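You operate a simulated robot arm through the tools that you are given. There is no shell and no other tool.

You run a simulated robot arm. Do the job below in one go: nothing can be reset, and whatever is moved stays where it is left.

JOB
Stack the purple spacer, then the teal one, on the grey spindle, up to the 90 mm mark.
Fine: loosen the green lever first; yellow collar on top, then tighten the lever.

It is judged by the outcome, as a careful person would: the job done as asked, and still so three seconds after it is handed in. It fails if anything else is knocked over, pushed out of place, dropped, spilled or broken.

ROBOT AND FRAMES
A 7-joint arm with a three-finger gripper, fixed in place. Base frame: the origin is at the foot of the arm, x ahead of it, y to its left, z up; the work surface is at about z = 0.8. Readings come in m, rad, newtons and seconds.
Its first joint turns from -2.897 to 2.897 rad. Payload 2.69 kg.
Tool frame: the origin (TCP) lies between the finger pads and is the grasp point; the fingertips stand 0.03 m ahead of it; z points along the fingers, y is the line along which they close. Largest opening 0.128 m; the body of the gripper starts 0.117 m behind the TCP.
Orientation is that of the tool frame in the base frame, as a unit quaternion [x, y, z, w]. With the fingers straight down and closing along the base's y, the tool's x points along the base's -x, its y along +y and its z along -z.

CONTROLS
- The arm moves only by the tool arm_command. Its argument "commands" is a list of rows, each an object (a shift or turn left out is 0, a gripper value left out holds the last) with "delta_pos": the shift along the tool's x, y, z in m, a list of three; "dr": the turn, a rotation vector about the tool's x, y, z in rad, a list of three; "fingers": the closure, from 0 (fully open) to 1 (shut). In form: [{"delta_pos": [x, y, z], "dr": [ax, ay, az], "fingers": fingers}, ...]. A call has 1 to 20 rows; each row is the pose to reach, as a shift and turn from the pose commanded when the call began, along the tool's axes at that moment. A row lasts 0.2 s, in which the tool goes at most 0.05 m and 0.15 rad; a call with a longer step from one row to the next is refused whole, and so is a gripper value outside its range. Where a pose cannot be reached the arm comes as near as it can. A force on the tool above 90 N (or 10 N above the force at the start of the call, whichever is more), or a blocked arm, ends the call early, and 0.2 s more pass. The fingers move at their own pace and stop on an object; they squeeze with about 32 N. The grip force told is the motor's: it shows also when the fingers shut on nothing. Time passes only in rows, and 0.2 s behind the last, so rows that repeat a pose let the fingers close. It gives the time, the measured TCP pose, the force on the tool (base axes), the opening and the grip force at its end, in the units of the frame above (readings bear some noise), with the torque about the TCP (base axes, N m) and any sound that the robot's microphone picked up.
- Cameras (640 x 400 px; columns grow to the right, rows downward): "scene" is fixed at [0.2212, -0.4997, 1.5239]; the picture's right is [0.92, -0.39, 0.00], its down [-0.17, -0.41, -0.90] and it looks along [0.35, 0.82, -0.44] (base axes); focal length 330 px, centre (320, 200). "wrist" rides on the gripper at [0.058, 0.054, -0.131] in the tool frame; the picture's right is [-0.68, 0.74, 0.00], its down [-0.62, -0.57, -0.55] and it looks along [-0.40, -0.37, 0.84] (tool axes); focal length 234 px, centre (320, 200). There is no depth. A picture from a camera that has moved, and an enlarged one, comes with that camera's place and axes in the base frame and with its lens.
- get_image(camera): a new picture of that camera. It takes no simulated time.
- slide_trunk(by): slides the trunk up (or, below 0, down) by that many m; the arm rides with it, the base frame stays. It gives what a move gives, with no picture.
- close_up(camera, box): a new picture of the part [left, top, right, bottom] of that camera's present view, enlarged. It takes no simulated time.
- hand_in(): hands the job in; it is judged then, once.

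Places have to be worked out from the pictures, the camera data and where the tool is seen. Open the gripper and draw the arm clear of the work before you hand the job in, unless the task says otherwise.

The tools are called as a command line: name --argument value ..., lists and objects as JSON in quotes. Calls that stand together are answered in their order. arm_command: Moves the arm, as the interface text tells. Its arguments: {"type":"object","properties":{"commands":{"type":"array"}},"required":["commands"]} The other tools are called the same way: slide_trunk (by) slides the trunk up or down; get_image (camera) takes a picture; close_up (camera, box) takes an enlarged picture of a part of a camera's view; hand_in () hands the job in.

At the start:

```text
clock: 0.0
ee_pos: [0.6489, 0.3895, 1.2843]
tool_rot: [0.0, 1.0, 0.0, -0.001]
ft_force: [0.1, -0.6, -0.6]
wrist_torque: [0.03, -0.03, 0.01]
opening: 0.1279
grasp_force: 0.1
trunk travel left (down, up): [-0.15, 0.2]
```

scene: 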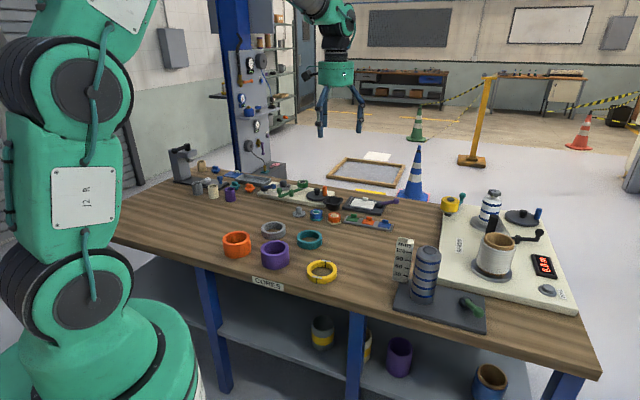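
wrist: 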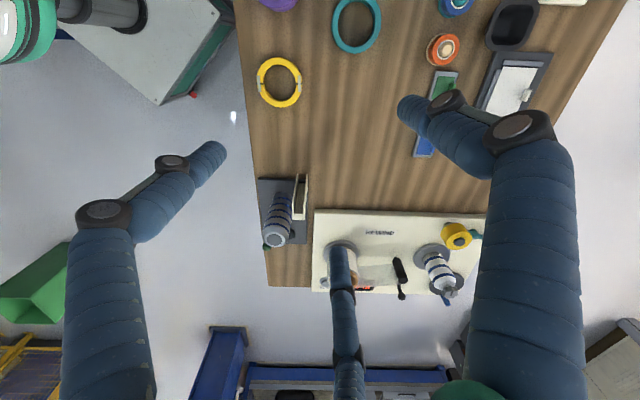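

I'll begin by looking closely at the work area: spindle, spacers, collar, and lever.

close_up --camera "scene" --box '[370, 220, 510, 340]'

close_up --camera "scene" --box '[210, 205, 350, 295]'

close_up --camera "wrist" --box '[240, 160, 330, 260]'

close_up --camera "scene" --box '[430, 180, 580, 310]'

```text
3.33 times, centred on (440, 280) of scene
camera zoom: at [0.2212, -0.4997, 1.5239], right [0.92, -0.39, 0.0], down [-0.17, -0.41, -0.9], along [0.35, 0.82, -0.44], focal length 1099 px, centre (-80, -67)
```

zoom: 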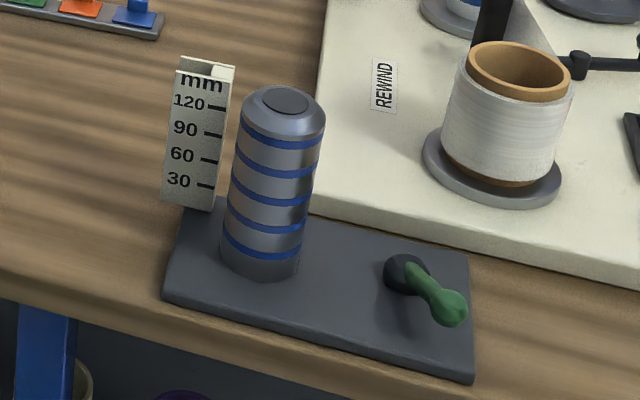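

```text
4.44 times, centred on (280, 250) of scene
camera zoom: at [0.2212, -0.4997, 1.5239], right [0.92, -0.39, 0.0], down [-0.17, -0.41, -0.9], along [0.35, 0.82, -0.44], focal length 1465 px, centre (498, -22)
```

zoom: 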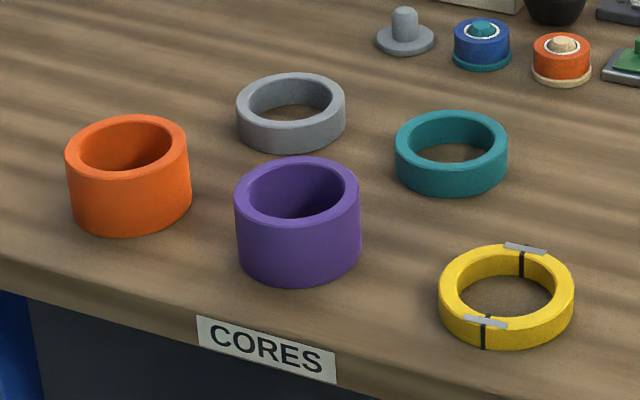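

```text
4.00 times, centred on (285, 210) of wrist
camera zoom: at [0.5907, 0.442, 1.4161], right [0.68, 0.74, 0.0], down [0.62, -0.57, 0.55], along [0.4, -0.37, -0.84], focal length 937 px, centre (460, 160)
```

zoom: 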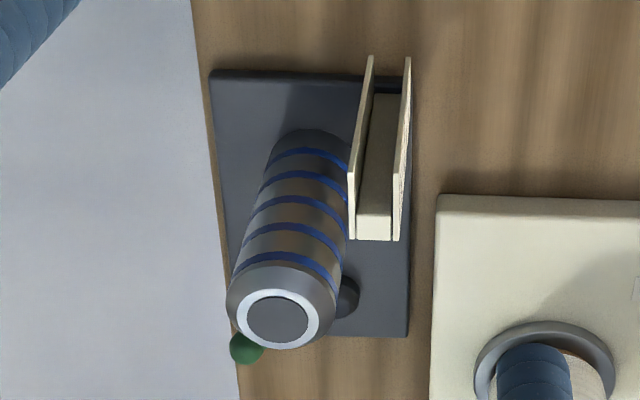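

```text
3.08 times, centred on (505, 245) of scene
camera zoom: at [0.2212, -0.4997, 1.5239], right [0.92, -0.39, 0.0], down [-0.17, -0.41, -0.9], along [0.35, 0.82, -0.44], focal length 1014 px, centre (-249, 62)
```

zoom: 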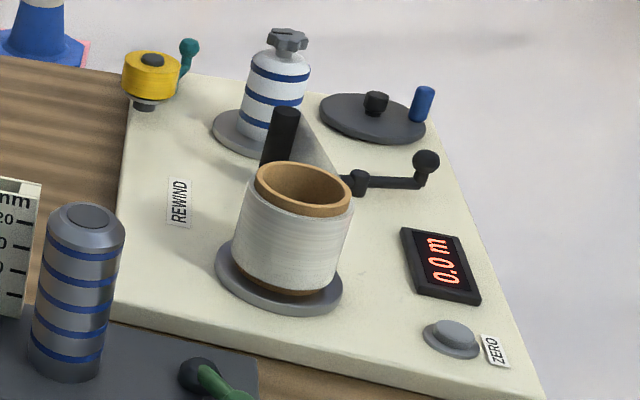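

The purple (≈60 mm tall) and teal (≈30 mm) rings look about 100 mm across, and the spindle is near (0.80, 0.07). I'll look at the gripper itself, the lever and the collar in more detail before moving.

close_up --camera "scene" --box '[290, 0, 400, 150]'

close_up --camera "scene" --box '[440, 285, 500, 325]'

close_up --camera "scene" --box '[295, 250, 350, 290]'

close_up --camera "wrist" --box '[240, 0, 400, 120]'

close_up --camera "scene" --box '[385, 230, 445, 310]'

```text
2.67 times, centred on (345, 75) of scene
camera zoom: at [0.2212, -0.4997, 1.5239], right [0.92, -0.39, 0.0], down [-0.17, -0.41, -0.9], along [0.35, 0.82, -0.44], focal length 879 px, centre (253, 533)
```

zoom: 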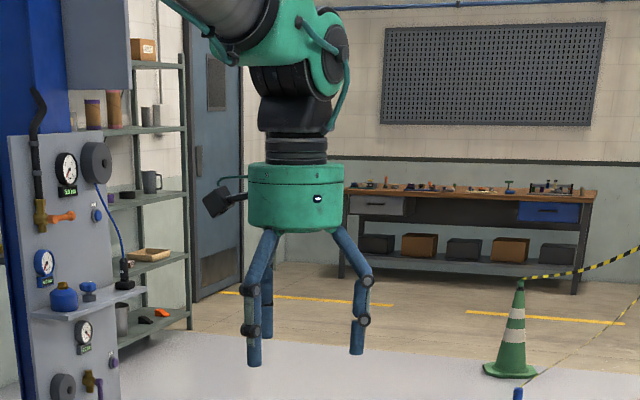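

```text
10.00 times, centred on (470, 305) of scene
camera zoom: at [0.2212, -0.4997, 1.5239], right [0.92, -0.39, 0.0], down [-0.17, -0.41, -0.9], along [0.35, 0.82, -0.44], focal length 3297 px, centre (-1180, -850)
```

zoom: 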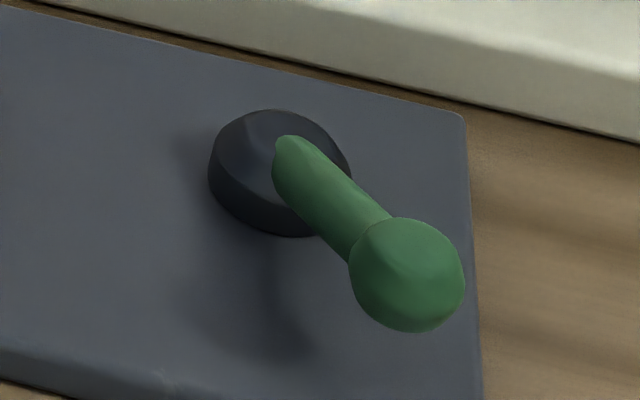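

```text
10.00 times, centred on (322, 270) of scene
camera zoom: at [0.2212, -0.4997, 1.5239], right [0.92, -0.39, 0.0], down [-0.17, -0.41, -0.9], along [0.35, 0.82, -0.44], focal length 3297 px, centre (295, -500)
```

zoom: 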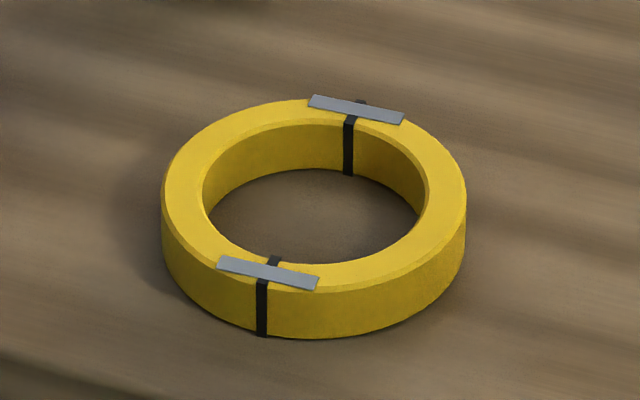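

```text
3.33 times, centred on (320, 60) of wrist
camera zoom: at [0.5907, 0.442, 1.4161], right [0.68, 0.74, 0.0], down [0.62, -0.57, 0.55], along [0.4, -0.37, -0.84], focal length 781 px, centre (320, 667)
```

zoom: 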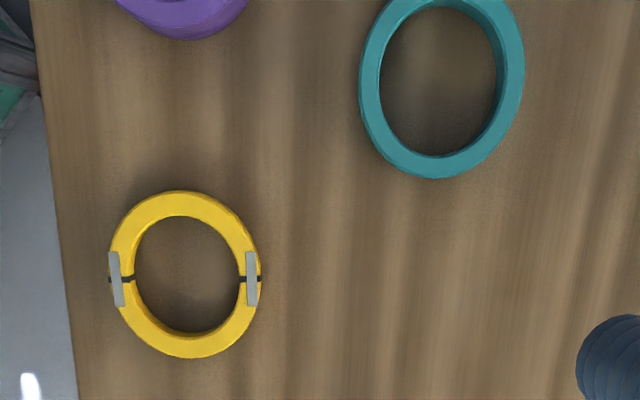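

```text
5.00 times, centred on (415, 270) of scene
camera zoom: at [0.2212, -0.4997, 1.5239], right [0.92, -0.39, 0.0], down [-0.17, -0.41, -0.9], along [0.35, 0.82, -0.44], focal length 1648 px, centre (-155, -150)
```

zoom: 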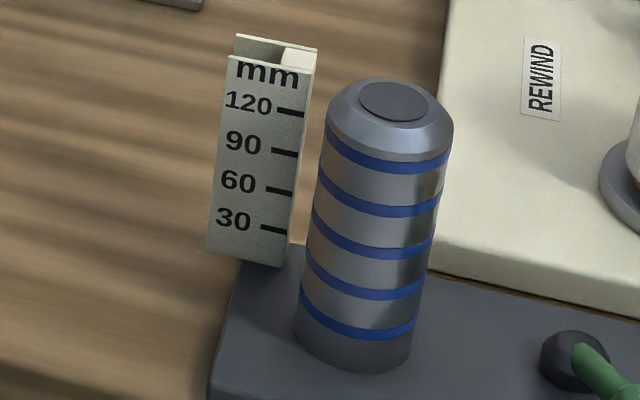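

The gripper is drawn with three fingers around the tool axis although it is described as two-finger; I want to know how they move. I'll close the fingers in free air and look.

arm_command --commands '[{"fingers": 1}, {"fingers": 1}, {"fingers": 1}, {"fingers": 1}]'

```text
clock: 1.0
ee_pos: [0.6493, 0.3887, 1.2846]
tool_rot: [0.0, 1.0, 0.0, 0.0]
ft_force: [0.2, -0.4, 0.8]
wrist_torque: [-0.04, 0.02, -0.01]
opening: 0.0023
grasp_force: 32.2
trunk travel left (down, up): [-0.15, 0.2]
```

The fingers have shut (opening 2 mm). I'll look at their closed shape in both cameras.

get_image --camera "wrist"

close_up --camera "scene" --box '[300, 70, 380, 150]'

```text
taken
camera wrist: at [0.5907, 0.442, 1.4161], right [0.68, 0.74, 0.0], down [0.62, -0.56, 0.55], along [0.4, -0.37, -0.84], focal length 234 px, centre (320, 200)
```

wrist: 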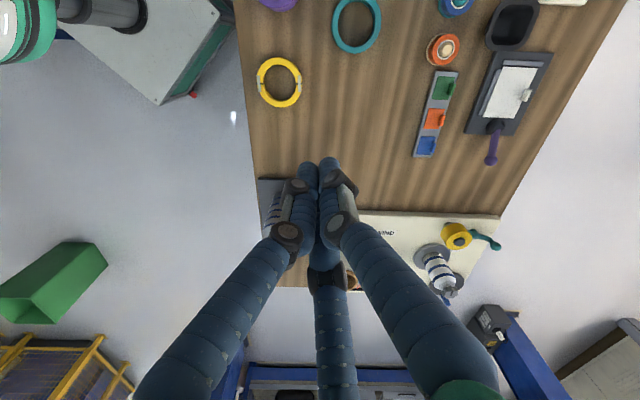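

```text
5.00 times, centred on (340, 110) of scene
camera zoom: at [0.2212, -0.4997, 1.5239], right [0.92, -0.39, 0.0], down [-0.17, -0.41, -0.9], along [0.35, 0.82, -0.44], focal length 1648 px, centre (220, 650)
```

zoom: 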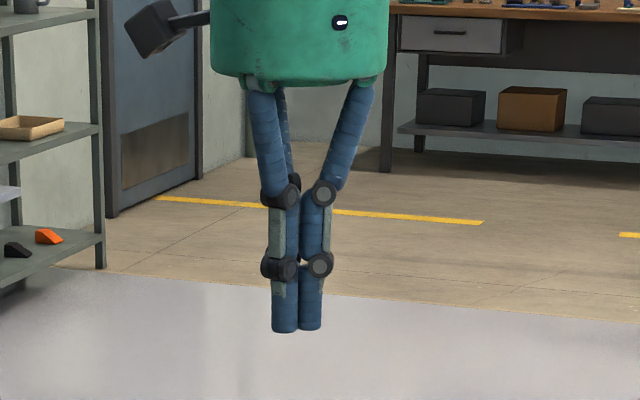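

Three fingers converge on the tool axis, so I'll plan outer grips centred on each ring that work for either finger layout. Next I'll open, move over the spindle/lever plate and turn the tool about 52° (so no finger points at the ruler) to view it from above.

arm_command --commands '[{"delta_pos": [-0.016, -0.036, 0.014], "dr": [0, 0, 0.0825], "fingers": 0}, {"delta_pos": [-0.033, -0.071, 0.028], "dr": [0, 0, 0.165]}, {"delta_pos": [-0.049, -0.107, 0.042], "dr": [0, 0, 0.2475]}, {"delta_pos": [-0.065, -0.142, 0.056], "dr": [0, 0, 0.33]}, {"delta_pos": [-0.082, -0.178, 0.07], "dr": [0, 0, 0.4125]}, {"delta_pos": [-0.098, -0.213, 0.084], "dr": [0, 0, 0.495]}, {"delta_pos": [-0.115, -0.249, 0.098], "dr": [0, 0, 0.5775]}, {"delta_pos": [-0.131, -0.284, 0.112], "dr": [0, 0, 0.66]}, {"delta_pos": [-0.147, -0.32, 0.126], "dr": [0, 0, 0.7425]}, {"delta_pos": [-0.164, -0.355, 0.14], "dr": [0, 0, 0.825]}, {"delta_pos": [-0.18, -0.39, 0.154], "dr": [0, 0, 0.908]}, {"delta_pos": [-0.18, -0.39, 0.154], "dr": [0, 0, 0.908]}]'

get_image --camera "wrist"

get_image --camera "scene"

```text
clock: 3.6
ee_pos: [0.8294, -0.0017, 1.1296]
tool_rot: [0.439, 0.899, 0.0, 0.0]
ft_force: [0.3, -0.5, 0.2]
wrist_torque: [0.09, 0.04, -0.03]
opening: 0.1281
grasp_force: 0.1
trunk travel left (down, up): [-0.15, 0.2]
```

```text
taken
camera wrist: at [0.8362, 0.0779, 1.2605], right [1.0, -0.08, 0.0], down [-0.07, -0.83, 0.55], along [-0.04, -0.55, -0.84], focal length 234 px, centre (320, 200)
```

wrist: 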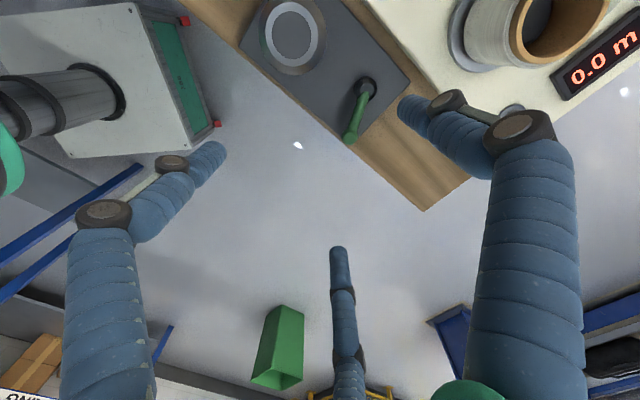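

```text
taken
```

scene: 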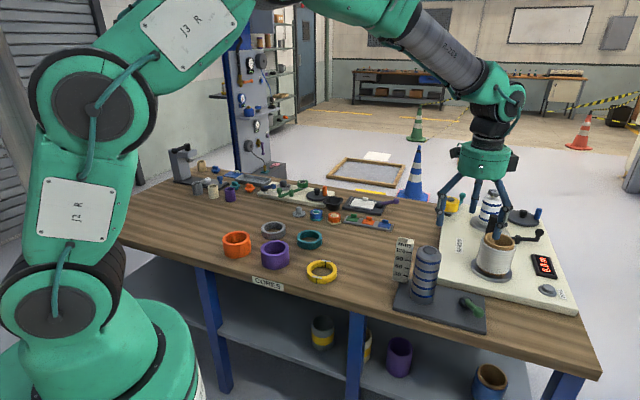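

The arm reached the turned pose. I'll zoom the wrist view on the lever and spindle.

close_up --camera "wrist" --box '[310, 55, 430, 155]'

close_up --camera "wrist" --box '[220, 0, 420, 160]'

```text
4.00 times, centred on (370, 105) of wrist
camera zoom: at [0.8362, 0.0779, 1.2605], right [1.0, -0.08, 0.0], down [-0.07, -0.83, 0.55], along [-0.04, -0.55, -0.84], focal length 937 px, centre (120, 580)
```

zoom: 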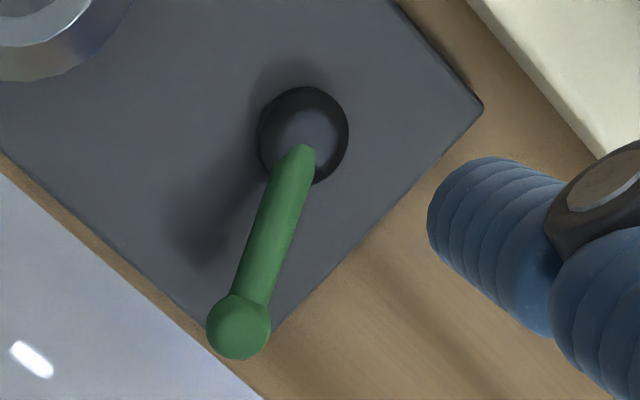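

```text
2.50 times, centred on (320, 80) of wrist
camera zoom: at [0.8362, 0.0779, 1.2605], right [1.0, -0.08, 0.0], down [-0.07, -0.83, 0.55], along [-0.04, -0.55, -0.84], focal length 585 px, centre (320, 500)
```

zoom: 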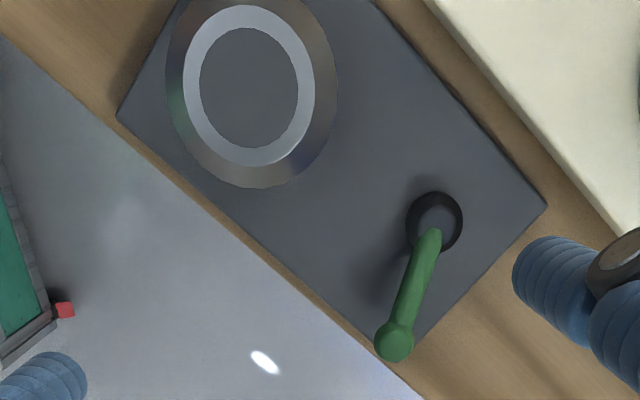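

Triangulating both views: lever ball at about (0.876, −0.056, 0.857), pivot about (0.906, 0.012), spindle top about (0.809, 0.091, 0.98). I'll close the fingers as a stylus and lower beside the ball on its clockwise side, with about 3 cm clearance, before pushing it.

arm_command --commands '[{"delta_pos": [-0.0207, 0.0006, 0.03], "fingers": 1}, {"delta_pos": [-0.0207, 0.0006, 0.07]}, {"delta_pos": [-0.0207, 0.0006, 0.115]}, {"delta_pos": [-0.0207, 0.0006, 0.16]}, {"delta_pos": [-0.0207, 0.0006, 0.2]}, {"delta_pos": [-0.0207, 0.0006, 0.23]}, {"delta_pos": [-0.0207, 0.0006, 0.2516]}, {"delta_pos": [-0.0207, 0.0006, 0.2516]}]'

close_up --camera "scene" --box '[370, 200, 510, 340]'

get_image --camera "wrist"

```text
clock: 5.4
ee_pos: [0.8423, -0.0187, 0.8791]
tool_rot: [0.438, 0.899, 0.001, 0.0]
ft_force: [-0.6, -0.3, 0.5]
wrist_torque: [0.0, 0.01, 0.05]
opening: 0.0021
grasp_force: 31.6
trunk travel left (down, up): [-0.15, 0.2]
```

```text
2.86 times, centred on (440, 270) of scene
camera zoom: at [0.2212, -0.4997, 1.5239], right [0.92, -0.39, 0.0], down [-0.17, -0.41, -0.9], along [0.35, 0.82, -0.44], focal length 942 px, centre (-23, 0)
```

zoom: 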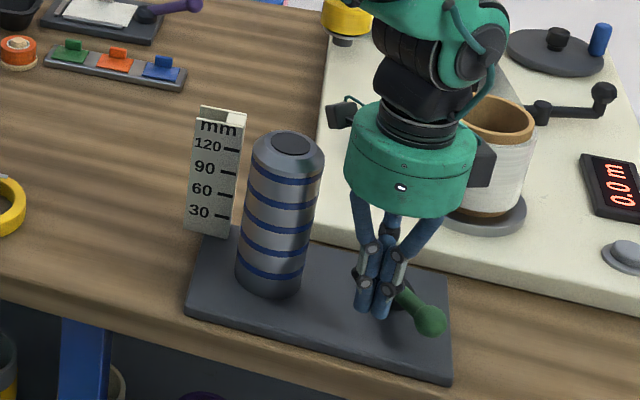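

```text
taken
camera wrist: at [0.8488, 0.0609, 1.0105], right [1.0, -0.08, 0.0], down [-0.07, -0.83, 0.55], along [-0.04, -0.55, -0.84], focal length 234 px, centre (320, 200)
```

wrist: 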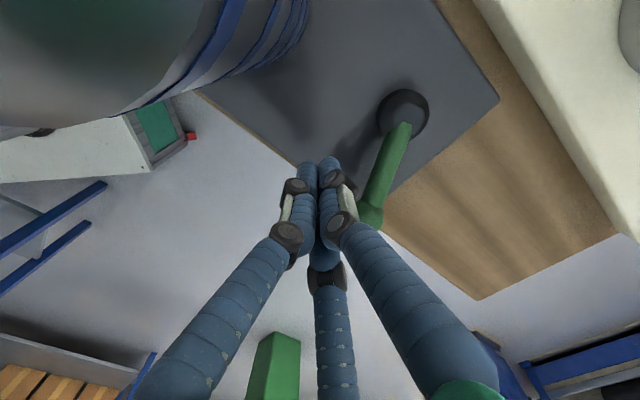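

The stylus stands on the left of the lever, clear of everything. I'll push it a first small arc counter-clockwise about the pivot (the usual loosening sense) and watch force and motion.

arm_command --commands '[{"delta_pos": [-0.0126, -0.0008, 0], "fingers": 1}, {"delta_pos": [-0.0223, -0.0005, 0]}, {"delta_pos": [-0.027, 0.0003, 0]}, {"delta_pos": [-0.032, 0.0012, 0]}, {"delta_pos": [-0.0366, 0.0027, 0]}, {"delta_pos": [-0.0413, 0.0043, 0]}, {"delta_pos": [-0.0457, 0.0064, 0]}, {"delta_pos": [-0.0501, 0.0085, 0]}]'

close_up --camera "scene" --box '[370, 200, 510, 340]'

get_image --camera "wrist"

```text
clock: 7.2
ee_pos: [0.8815, -0.0511, 0.8803]
tool_rot: [0.438, 0.899, 0.0, 0.0]
ft_force: [0.1, -0.2, -0.4]
wrist_torque: [-0.03, -0.03, 0.07]
opening: 0.002
grasp_force: 31.0
trunk travel left (down, up): [-0.15, 0.2]
```

```text
2.86 times, centred on (440, 270) of scene
camera zoom: at [0.2212, -0.4997, 1.5239], right [0.92, -0.39, 0.0], down [-0.17, -0.41, -0.9], along [0.35, 0.82, -0.44], focal length 942 px, centre (-23, 0)
```

zoom: 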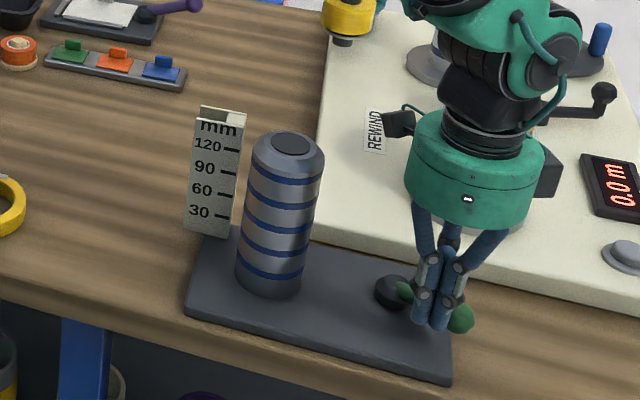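

```text
taken
camera wrist: at [0.8873, 0.0269, 1.0113], right [1.0, -0.08, 0.0], down [-0.07, -0.83, 0.55], along [-0.04, -0.55, -0.84], focal length 234 px, centre (320, 200)
```

wrist: 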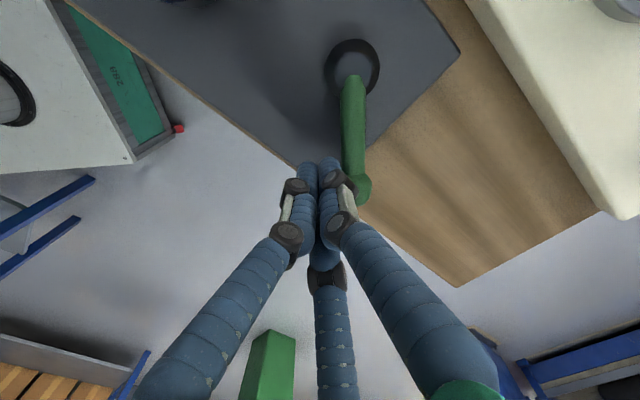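

The lever turned freely with the push, about 30° counter-clockwise. I'll continue the arc further and watch for a stop or any change at the spindle.

arm_command --commands '[{"delta_pos": [-0.0072, 0.0045, 0], "fingers": 1}, {"delta_pos": [-0.0143, 0.011, 0]}, {"delta_pos": [-0.0175, 0.0146, 0]}, {"delta_pos": [-0.0204, 0.0182, 0]}, {"delta_pos": [-0.0229, 0.0222, 0]}, {"delta_pos": [-0.0254, 0.0263, 0]}, {"delta_pos": [-0.0274, 0.0306, 0]}, {"delta_pos": [-0.0293, 0.0349, 0]}]'

close_up --camera "scene" --box '[370, 200, 510, 340]'

get_image --camera "wrist"

```text
clock: 9.0
ee_pos: [0.9262, -0.0541, 0.8801]
tool_rot: [0.439, 0.898, 0.0, 0.0]
ft_force: [0.4, 0.0, 0.4]
wrist_torque: [-0.01, -0.01, 0.01]
opening: 0.0021
grasp_force: 31.4
trunk travel left (down, up): [-0.15, 0.2]
```

```text
2.86 times, centred on (440, 270) of scene
camera zoom: at [0.2212, -0.4997, 1.5239], right [0.92, -0.39, 0.0], down [-0.17, -0.41, -0.9], along [0.35, 0.82, -0.44], focal length 942 px, centre (-23, 0)
```

zoom: 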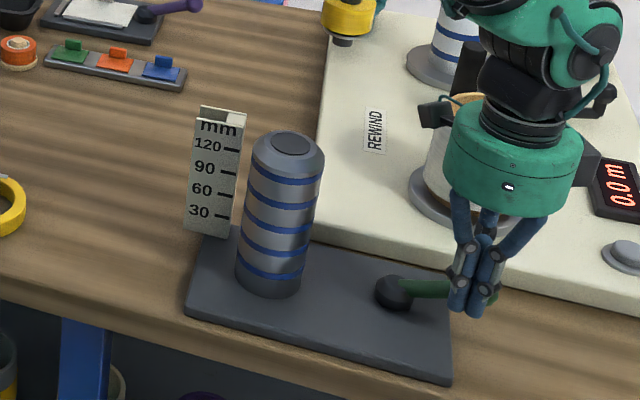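

```text
taken
camera wrist: at [0.9323, 0.0253, 1.0111], right [1.0, -0.08, 0.0], down [-0.07, -0.83, 0.55], along [-0.04, -0.55, -0.84], focal length 234 px, centre (320, 200)
```

wrist: 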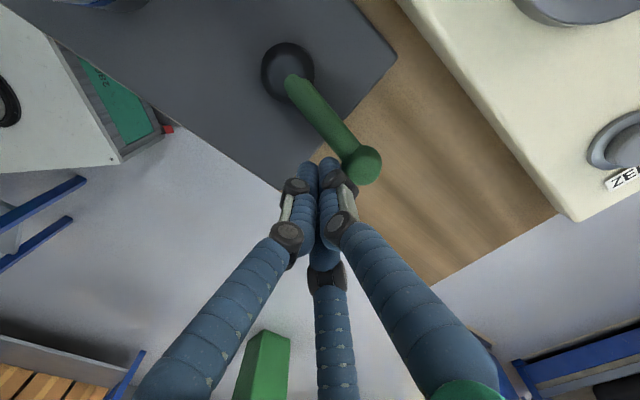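

The lever has now turned about 75°. I'll compare the spindle's bands with the first close-up to see whether it has slackened.

close_up --camera "scene" --box '[385, 230, 445, 310]'

close_up --camera "scene" --box '[440, 270, 500, 310]'

```text
5.00 times, centred on (415, 270) of scene
camera zoom: at [0.2212, -0.4997, 1.5239], right [0.92, -0.39, 0.0], down [-0.17, -0.41, -0.9], along [0.35, 0.82, -0.44], focal length 1648 px, centre (-155, -150)
```

zoom: 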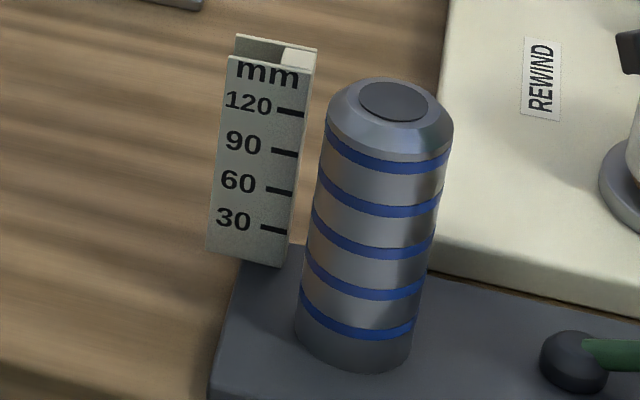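

```text
10.00 times, centred on (470, 290) of scene
camera zoom: at [0.2212, -0.4997, 1.5239], right [0.92, -0.39, 0.0], down [-0.17, -0.41, -0.9], along [0.35, 0.82, -0.44], focal length 3297 px, centre (-1180, -700)
```

zoom: 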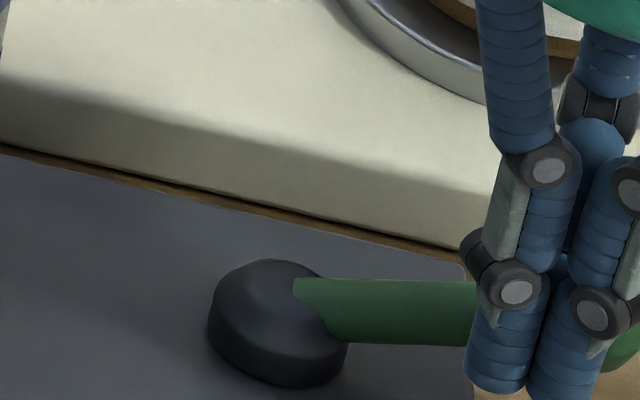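

No visible change in the spindle and no stop met yet. I'll push on a little further in small steps to find the end of the lever's travel.

arm_command --commands '[{"delta_pos": [-0.001, 0.0054, 0], "fingers": 1}, {"delta_pos": [-0.002, 0.0107, 0]}, {"delta_pos": [-0.0027, 0.0154, 0]}, {"delta_pos": [-0.0033, 0.02, 0]}, {"delta_pos": [-0.0034, 0.0248, 0]}, {"delta_pos": [-0.0033, 0.0296, 0]}]'

get_image --camera "wrist"

close_up --camera "scene" --box '[370, 200, 510, 340]'

```text
clock: 10.0
ee_pos: [0.9306, -0.0485, 0.8707]
tool_rot: [0.439, 0.898, -0.006, -0.011]
ft_force: [-17.4, -7.0, -6.4]
wrist_torque: [-0.24, 0.34, 0.08]
opening: 0.0019
grasp_force: 31.5
trunk travel left (down, up): [-0.15, 0.2]
stopped in row 5: the force on the tool passed its limit at 97 N (the readings are from after the stop); the commanded pose is now the measured one
```

```text
taken
camera wrist: at [0.9415, 0.0305, 1.0017], right [1.0, -0.08, -0.02], down [-0.05, -0.83, 0.55], along [-0.07, -0.55, -0.83], focal length 234 px, centre (320, 200)
```

wrist: 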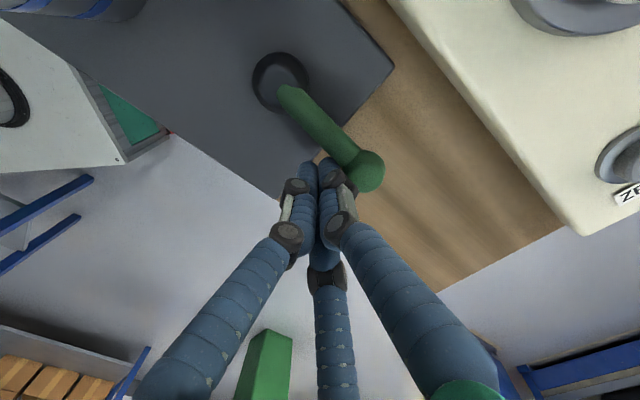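

```text
2.86 times, centred on (440, 270) of scene
camera zoom: at [0.2212, -0.4997, 1.5239], right [0.92, -0.39, 0.0], down [-0.17, -0.41, -0.9], along [0.35, 0.82, -0.44], focal length 942 px, centre (-23, 0)
```

zoom: 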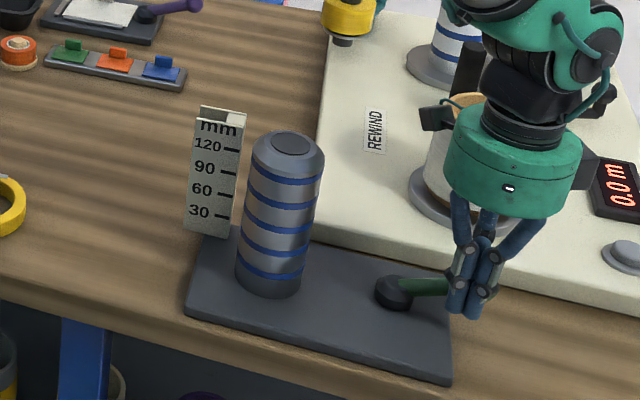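

The lever hit its stop (97 N) about 75° from where it started, so it is at the end of its loosening travel; the plate has not shifted. I'll back off from the ball, straighten the small tilt and rise clear.

arm_command --commands '[{"delta_pos": [0.0043, -0.0145, 0], "dr": [-0.0204, -0.0146, 0], "fingers": 1}, {"delta_pos": [0.0085, -0.0289, -0.01], "dr": [-0.0204, -0.0146, 0]}, {"delta_pos": [0.0085, -0.0289, -0.055], "dr": [-0.0204, -0.0146, 0]}, {"delta_pos": [0.0085, -0.0289, -0.1], "dr": [-0.0204, -0.0146, 0]}, {"delta_pos": [0.0085, -0.0289, -0.145], "dr": [-0.0204, -0.0146, 0]}, {"delta_pos": [0.0085, -0.0289, -0.19], "dr": [-0.0204, -0.0146, 0]}, {"delta_pos": [0.0085, -0.0289, -0.23], "dr": [-0.0204, -0.0146, 0], "fingers": 0}, {"delta_pos": [0.0085, -0.0289, -0.23], "dr": [-0.0204, -0.0146, 0], "fingers": 0}]'

close_up --camera "scene" --box '[370, 220, 510, 340]'

get_image --camera "wrist"

```text
clock: 11.8
ee_pos: [0.9131, -0.0601, 1.1042]
tool_rot: [0.439, 0.899, 0.001, 0.004]
ft_force: [0.2, -1.3, 0.1]
wrist_torque: [0.01, -0.01, 0.01]
opening: 0.1281
grasp_force: 0.1
trunk travel left (down, up): [-0.15, 0.2]
```

```text
3.33 times, centred on (440, 280) of scene
camera zoom: at [0.2212, -0.4997, 1.5239], right [0.92, -0.39, 0.0], down [-0.17, -0.41, -0.9], along [0.35, 0.82, -0.44], focal length 1099 px, centre (-80, -67)
```

zoom: 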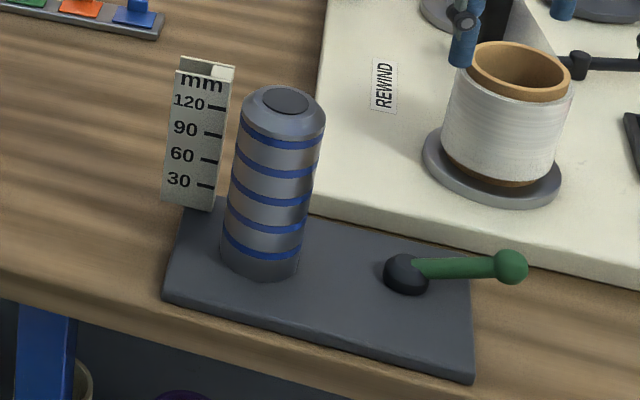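

```text
taken
camera wrist: at [0.9187, 0.018, 1.2345], right [1.0, -0.08, 0.01], down [-0.07, -0.83, 0.55], along [-0.04, -0.55, -0.84], focal length 234 px, centre (320, 200)
```

wrist: 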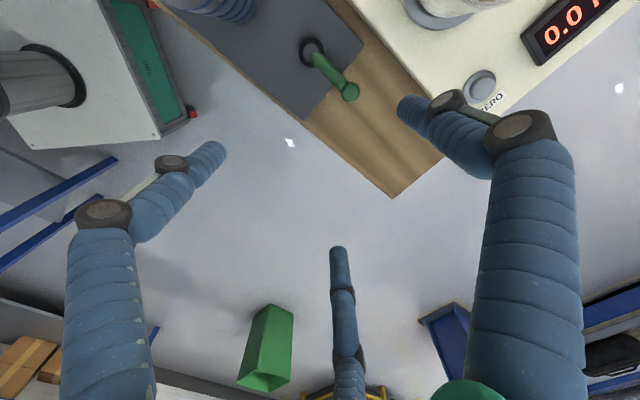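

The plate and spindle are undisturbed and the lever now points to the right. I'll carry the open gripper across to above the purple spacer, near (0.448, 0.452), for a careful look.

arm_command --commands '[{"delta_pos": [0.046, -0.0035, 0.0036], "dr": [0.0054, 0.0064, 0], "fingers": 0}, {"delta_pos": [0.092, -0.0069, 0.0072], "dr": [0.0054, 0.0064, 0]}, {"delta_pos": [0.138, -0.0104, 0.0108], "dr": [0.0054, 0.0064, 0]}, {"delta_pos": [0.184, -0.0138, 0.0144], "dr": [0.0054, 0.0064, 0]}, {"delta_pos": [0.23, -0.0173, 0.018], "dr": [0.0054, 0.0064, 0]}, {"delta_pos": [0.276, -0.0208, 0.0216], "dr": [0.0054, 0.0064, 0]}, {"delta_pos": [0.322, -0.0242, 0.0252], "dr": [0.0054, 0.0064, 0]}, {"delta_pos": [0.368, -0.0277, 0.0288], "dr": [0.0054, 0.0064, 0]}, {"delta_pos": [0.414, -0.0311, 0.0324], "dr": [0.0054, 0.0064, 0]}, {"delta_pos": [0.46, -0.0346, 0.036], "dr": [0.0054, 0.0064, 0]}, {"delta_pos": [0.506, -0.0381, 0.0396], "dr": [0.0054, 0.0064, 0]}, {"delta_pos": [0.552, -0.0415, 0.0432], "dr": [0.0054, 0.0064, 0]}, {"delta_pos": [0.598, -0.045, 0.0468], "dr": [0.0054, 0.0064, 0]}, {"delta_pos": [0.644, -0.0484, 0.0504], "dr": [0.0054, 0.0064, 0]}, {"delta_pos": [0.6903, -0.0519, 0.054], "dr": [0.0054, 0.0064, 0]}, {"delta_pos": [0.6903, -0.0519, 0.054], "dr": [0.0054, 0.0064, 0]}]'

get_image --camera "wrist"

get_image --camera "scene"

```text
clock: 15.2
ee_pos: [0.4462, 0.4574, 1.0465]
tool_rot: [0.438, 0.899, 0.0, 0.0]
ft_force: [-0.1, 0.0, 1.0]
wrist_torque: [-0.05, -0.03, 0.03]
opening: 0.1279
grasp_force: 0.1
trunk travel left (down, up): [-0.15, 0.2]
```

```text
taken
camera wrist: at [0.4529, 0.5349, 1.1769], right [1.0, -0.08, 0.0], down [-0.07, -0.83, 0.55], along [-0.04, -0.55, -0.84], focal length 234 px, centre (320, 200)
```

wrist: 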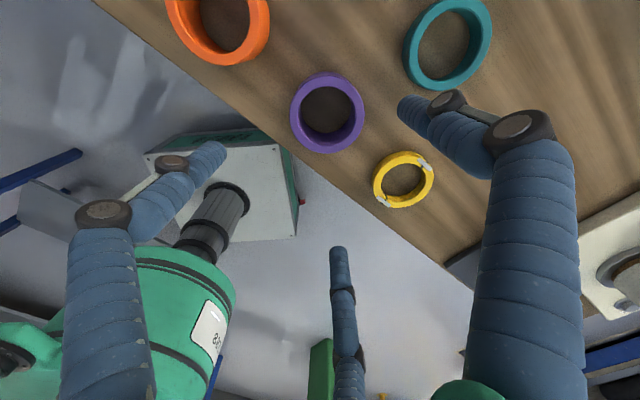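

```text
taken
```

scene: 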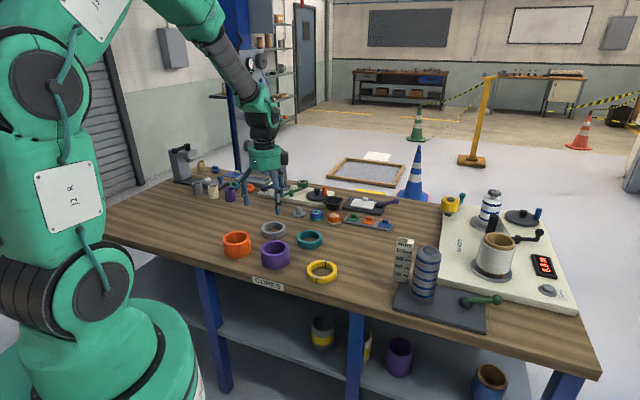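

Purple ring is well in view under the gripper. I'll zoom to measure the ring's centre precisely.

close_up --camera "wrist" --box '[280, 60, 376, 160]'

close_up --camera "scene" --box '[255, 230, 295, 275]'

close_up --camera "scene" --box '[290, 222, 330, 257]'

```text
4.00 times, centred on (328, 110) of wrist
camera zoom: at [0.4529, 0.5349, 1.1769], right [1.0, -0.08, 0.0], down [-0.07, -0.83, 0.55], along [-0.04, -0.55, -0.84], focal length 937 px, centre (288, 560)
```

zoom: 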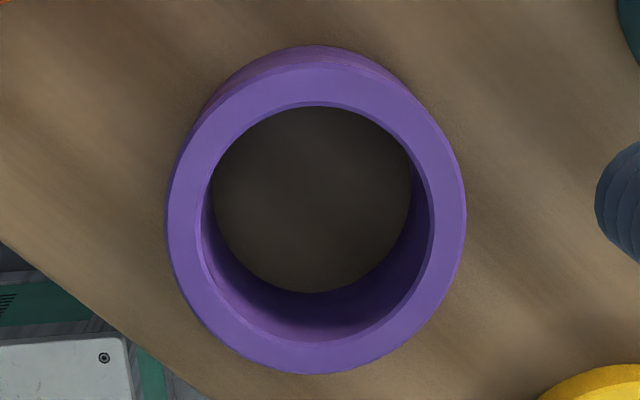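

```text
8.89 times, centred on (275, 252) of scene
camera zoom: at [0.2212, -0.4997, 1.5239], right [0.92, -0.39, 0.0], down [-0.17, -0.41, -0.9], along [0.35, 0.82, -0.44], focal length 2931 px, centre (720, -267)
```

zoom: 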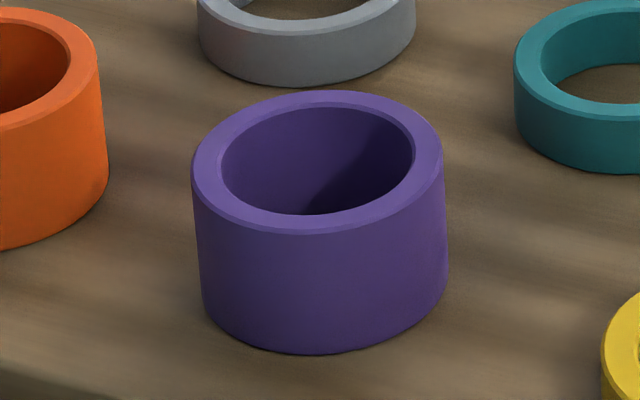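

```text
11.43 times, centred on (310, 240) of scene
camera zoom: at [0.2212, -0.4997, 1.5239], right [0.92, -0.39, 0.0], down [-0.17, -0.41, -0.9], along [0.35, 0.82, -0.44], focal length 3768 px, centre (434, -251)
```

zoom: 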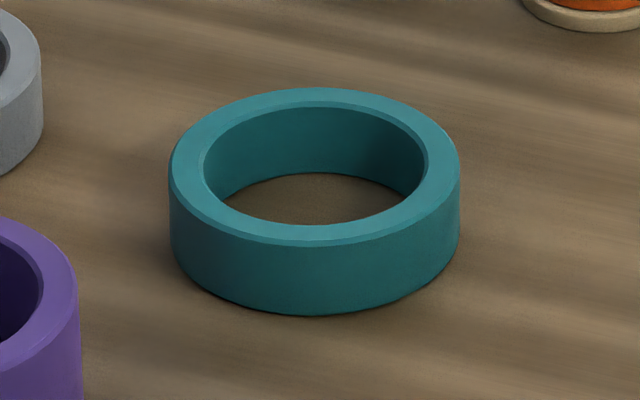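

Wrist and scene views put the purple top centre at about (0.456, 0.459), z≈0.85. I'll centre over it and come down to z≈0.95 (tips still 6 cm above it) to re-measure from close by.

arm_command --commands '[{"delta_pos": [-0.002, 0.0047, 0.032], "fingers": 0}, {"delta_pos": [-0.0041, 0.0093, 0.064]}, {"delta_pos": [-0.0041, 0.0093, 0.0965]}, {"delta_pos": [-0.0041, 0.0093, 0.0965]}]'

get_image --camera "wrist"

close_up --camera "scene" --box '[225, 170, 335, 280]'

```text
clock: 16.2
ee_pos: [0.4568, 0.4581, 0.9491]
tool_rot: [0.439, 0.899, 0.001, -0.001]
ft_force: [0.6, -0.1, -0.1]
wrist_torque: [-0.03, 0.01, -0.01]
opening: 0.1279
grasp_force: 0.1
trunk travel left (down, up): [-0.15, 0.2]
```

```text
taken
camera wrist: at [0.4637, 0.5368, 1.0801], right [1.0, -0.08, 0.0], down [-0.07, -0.83, 0.55], along [-0.04, -0.55, -0.84], focal length 234 px, centre (320, 200)
```

wrist: 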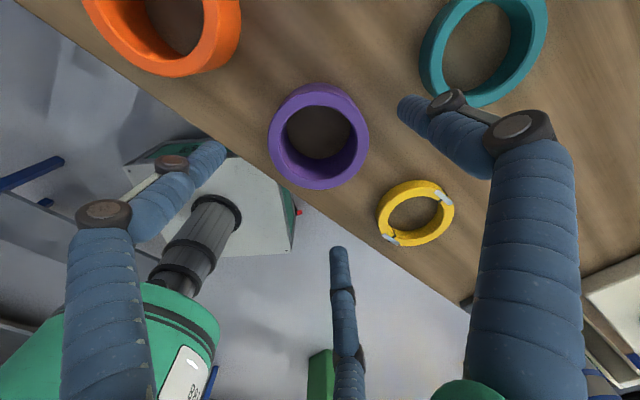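

```text
3.64 times, centred on (280, 225) of scene
camera zoom: at [0.2212, -0.4997, 1.5239], right [0.92, -0.39, 0.0], down [-0.17, -0.41, -0.9], along [0.35, 0.82, -0.44], focal length 1199 px, centre (466, 109)
```

zoom: 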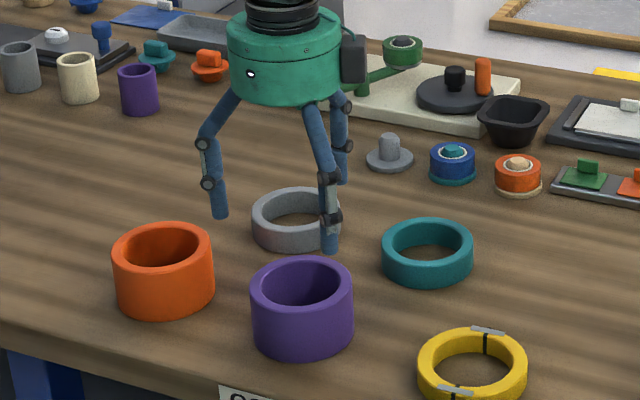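

I'll zoom the wrist view on the purple ring from this lower height.

close_up --camera "wrist" --box '[255, 70, 383, 200]'

```text
3.08 times, centred on (319, 135) of wrist
camera zoom: at [0.4637, 0.5368, 1.0801], right [1.0, -0.08, 0.0], down [-0.07, -0.83, 0.55], along [-0.04, -0.55, -0.84], focal length 720 px, centre (323, 400)
```

zoom: 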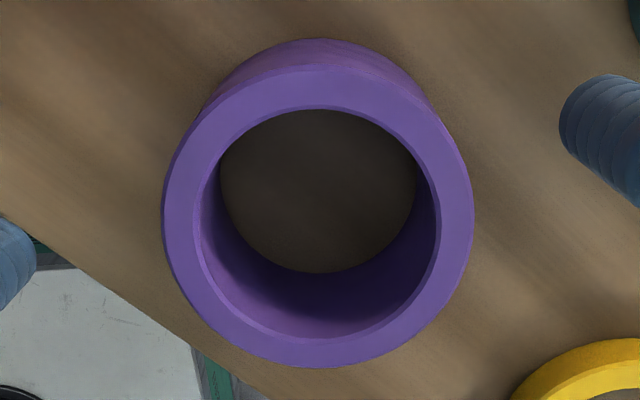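

The purple top centre comes out at about (0.455, 0.459), z≈0.85, with table about 0.79. I'll descend so the tips straddle the upper ~18 mm of the ring, and check before closing.

arm_command --commands '[{"delta_pos": [0.0016, -0.0006, 0.03], "fingers": 0}, {"delta_pos": [0.0016, -0.0006, 0.06]}, {"delta_pos": [0.0016, -0.0006, 0.087]}, {"delta_pos": [0.0016, -0.0006, 0.087]}]'

get_image --camera "wrist"

close_up --camera "scene" --box '[225, 190, 335, 290]'

```text
clock: 17.2
ee_pos: [0.4557, 0.4584, 0.865]
tool_rot: [0.439, 0.898, 0.0, -0.001]
ft_force: [0.4, 0.3, 0.1]
wrist_torque: [0.0, 0.0, -0.02]
opening: 0.1282
grasp_force: 0.1
trunk travel left (down, up): [-0.15, 0.2]
```

```text
taken
camera wrist: at [0.4622, 0.537, 0.9945], right [1.0, -0.08, 0.0], down [-0.07, -0.83, 0.55], along [-0.04, -0.55, -0.84], focal length 234 px, centre (320, 200)
```

wrist: 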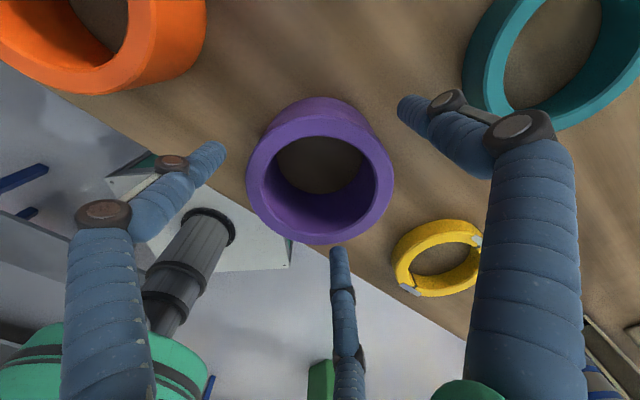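

```text
4.00 times, centred on (280, 240) of scene
camera zoom: at [0.2212, -0.4997, 1.5239], right [0.92, -0.39, 0.0], down [-0.17, -0.41, -0.9], along [0.35, 0.82, -0.44], focal length 1319 px, centre (480, 40)
```

zoom: 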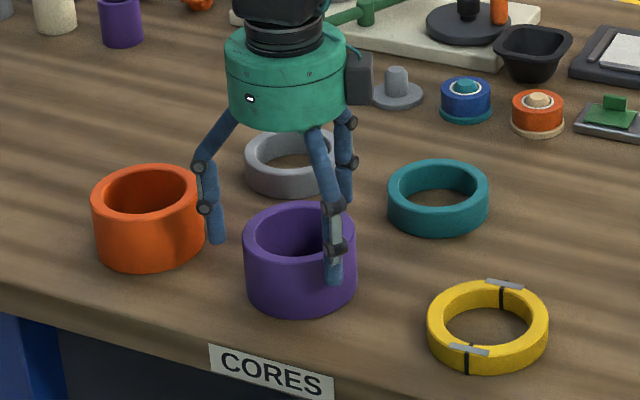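

The ring sits between the fingers. I'll zoom to check how well the tool is centred, correcting for perspective.

close_up --camera "wrist" --box '[230, 80, 420, 260]'

```text
2.22 times, centred on (325, 170) of wrist
camera zoom: at [0.4622, 0.537, 0.9945], right [1.0, -0.08, 0.0], down [-0.07, -0.83, 0.55], along [-0.04, -0.55, -0.84], focal length 520 px, centre (309, 267)
```

zoom: 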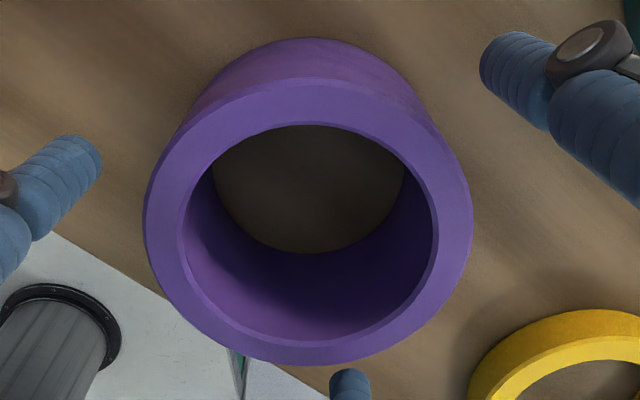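

Perspective-corrected, the ring centre is (0.456, 0.454) with its top at z≈0.854, so I'm 4 mm off in y. I'll shift that and close on it.

arm_command --commands '[{"delta_pos": [-0.0032, -0.0025, 0], "fingers": 0}, {"delta_pos": [-0.0032, -0.0025, 0], "fingers": 0.1}, {"delta_pos": [-0.0032, -0.0025, 0], "fingers": 0.2}, {"delta_pos": [-0.0032, -0.0025, 0], "fingers": 1}, {"delta_pos": [-0.0032, -0.0025, 0], "fingers": 1}, {"delta_pos": [-0.0032, -0.0025, 0], "fingers": 1}]'

get_image --camera "wrist"

close_up --camera "scene" --box '[225, 190, 335, 290]'

```text
clock: 18.6
ee_pos: [0.4553, 0.4538, 0.865]
tool_rot: [0.438, 0.899, 0.0, -0.001]
ft_force: [1.4, 1.2, 3.4]
wrist_torque: [0.05, 0.18, 0.03]
opening: 0.0937
grasp_force: 32.1
trunk travel left (down, up): [-0.15, 0.2]
```

```text
taken
camera wrist: at [0.4616, 0.5328, 0.9952], right [1.0, -0.08, 0.0], down [-0.07, -0.83, 0.55], along [-0.04, -0.55, -0.84], focal length 234 px, centre (320, 200)
```

wrist: 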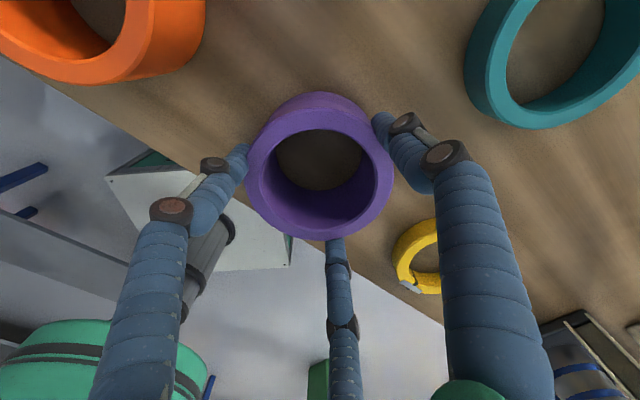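

```text
4.00 times, centred on (280, 240) of scene
camera zoom: at [0.2212, -0.4997, 1.5239], right [0.92, -0.39, 0.0], down [-0.17, -0.41, -0.9], along [0.35, 0.82, -0.44], focal length 1319 px, centre (480, 40)
```

zoom: 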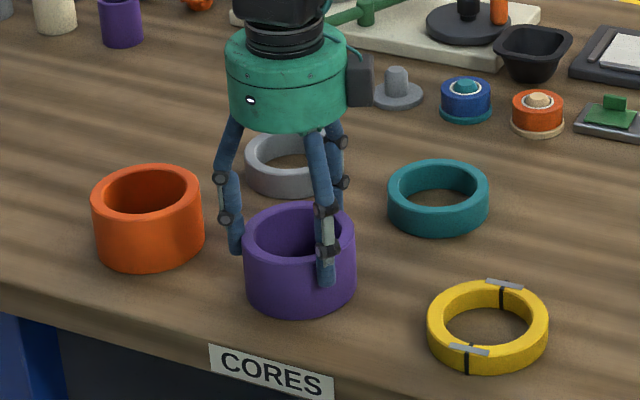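

The grip holds at 93.7 mm, which fits OD ≈ 94–96 mm, ring top z≈0.86 and table 0.80. With that, the palm would clear the spindle top by only ~7 mm when seated, so I'll re-grip 8 mm higher on the ring.

arm_command --commands '[{"fingers": 0.1}, {"fingers": 0.05}, {"delta_pos": [0.0016, 0.0012, -0.008], "fingers": 0.05}, {"delta_pos": [0.0016, 0.0012, -0.008], "fingers": 0.2}, {"delta_pos": [0.0016, 0.0012, -0.008], "fingers": 1}, {"delta_pos": [0.0016, 0.0012, -0.008], "fingers": 1}, {"delta_pos": [0.0016, 0.0012, -0.008], "fingers": 1}]'

close_up --camera "wrist" --box '[230, 80, 420, 260]'

```text
clock: 20.2
ee_pos: [0.456, 0.4558, 0.8732]
tool_rot: [0.438, 0.899, 0.001, -0.001]
ft_force: [-0.3, -1.7, 3.1]
wrist_torque: [-0.23, -0.16, -0.04]
opening: 0.0938
grasp_force: 31.6
trunk travel left (down, up): [-0.15, 0.2]
```

```text
2.22 times, centred on (325, 170) of wrist
camera zoom: at [0.4614, 0.535, 1.0035], right [1.0, -0.08, 0.0], down [-0.07, -0.83, 0.55], along [-0.04, -0.55, -0.84], focal length 520 px, centre (309, 267)
```

zoom: 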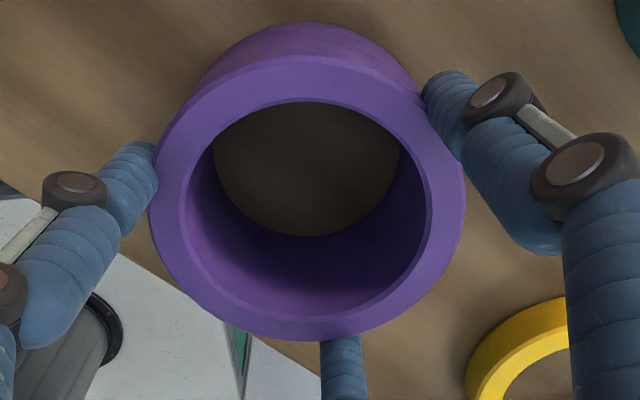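

All three fingers touch the ring; its centre sits about 3 mm off the tool axis toward tool +x. I'll lift straight up and verify it is held.

arm_command --commands '[{"delta_pos": [0, 0, -0.01], "fingers": 1}, {"delta_pos": [0, 0, -0.03]}, {"delta_pos": [0, 0, -0.07]}, {"delta_pos": [0, 0, -0.11]}, {"delta_pos": [0, 0, -0.15]}, {"delta_pos": [0, 0, -0.19]}, {"delta_pos": [0, 0, -0.23]}, {"delta_pos": [0, 0, -0.25]}, {"delta_pos": [0, 0, -0.25]}]'

get_image --camera "scene"

close_up --camera "wrist" --box '[230, 80, 420, 260]'

```text
clock: 22.2
ee_pos: [0.4565, 0.4556, 1.1208]
tool_rot: [0.438, 0.899, 0.0, -0.001]
ft_force: [-0.3, 0.2, -3.1]
wrist_torque: [-0.01, -0.02, -0.02]
opening: 0.0934
grasp_force: 32.3
trunk travel left (down, up): [-0.15, 0.2]
```

```text
taken
```

scene: 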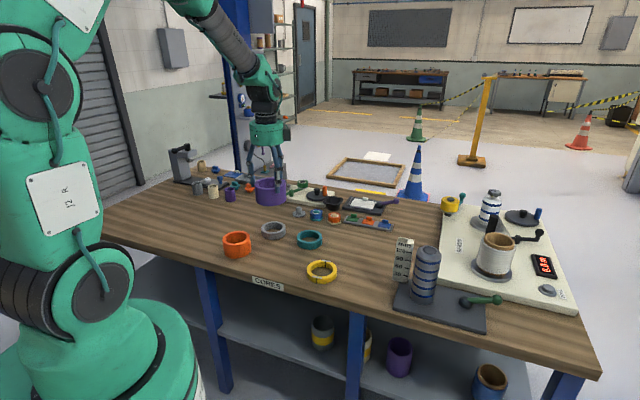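

```text
2.22 times, centred on (325, 170) of wrist
camera zoom: at [0.4632, 0.5339, 1.2521], right [1.0, -0.08, 0.0], down [-0.07, -0.83, 0.55], along [-0.05, -0.55, -0.84], focal length 520 px, centre (309, 267)
```

zoom: 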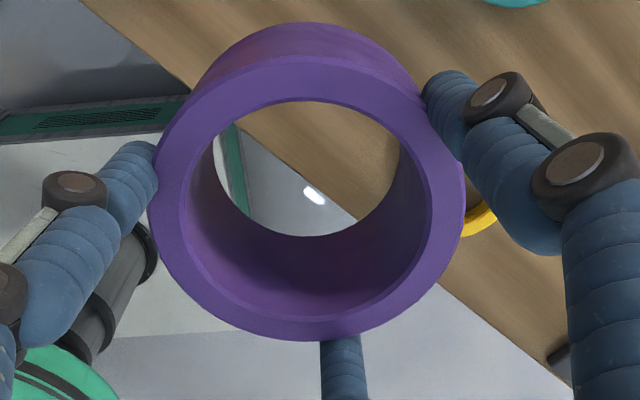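

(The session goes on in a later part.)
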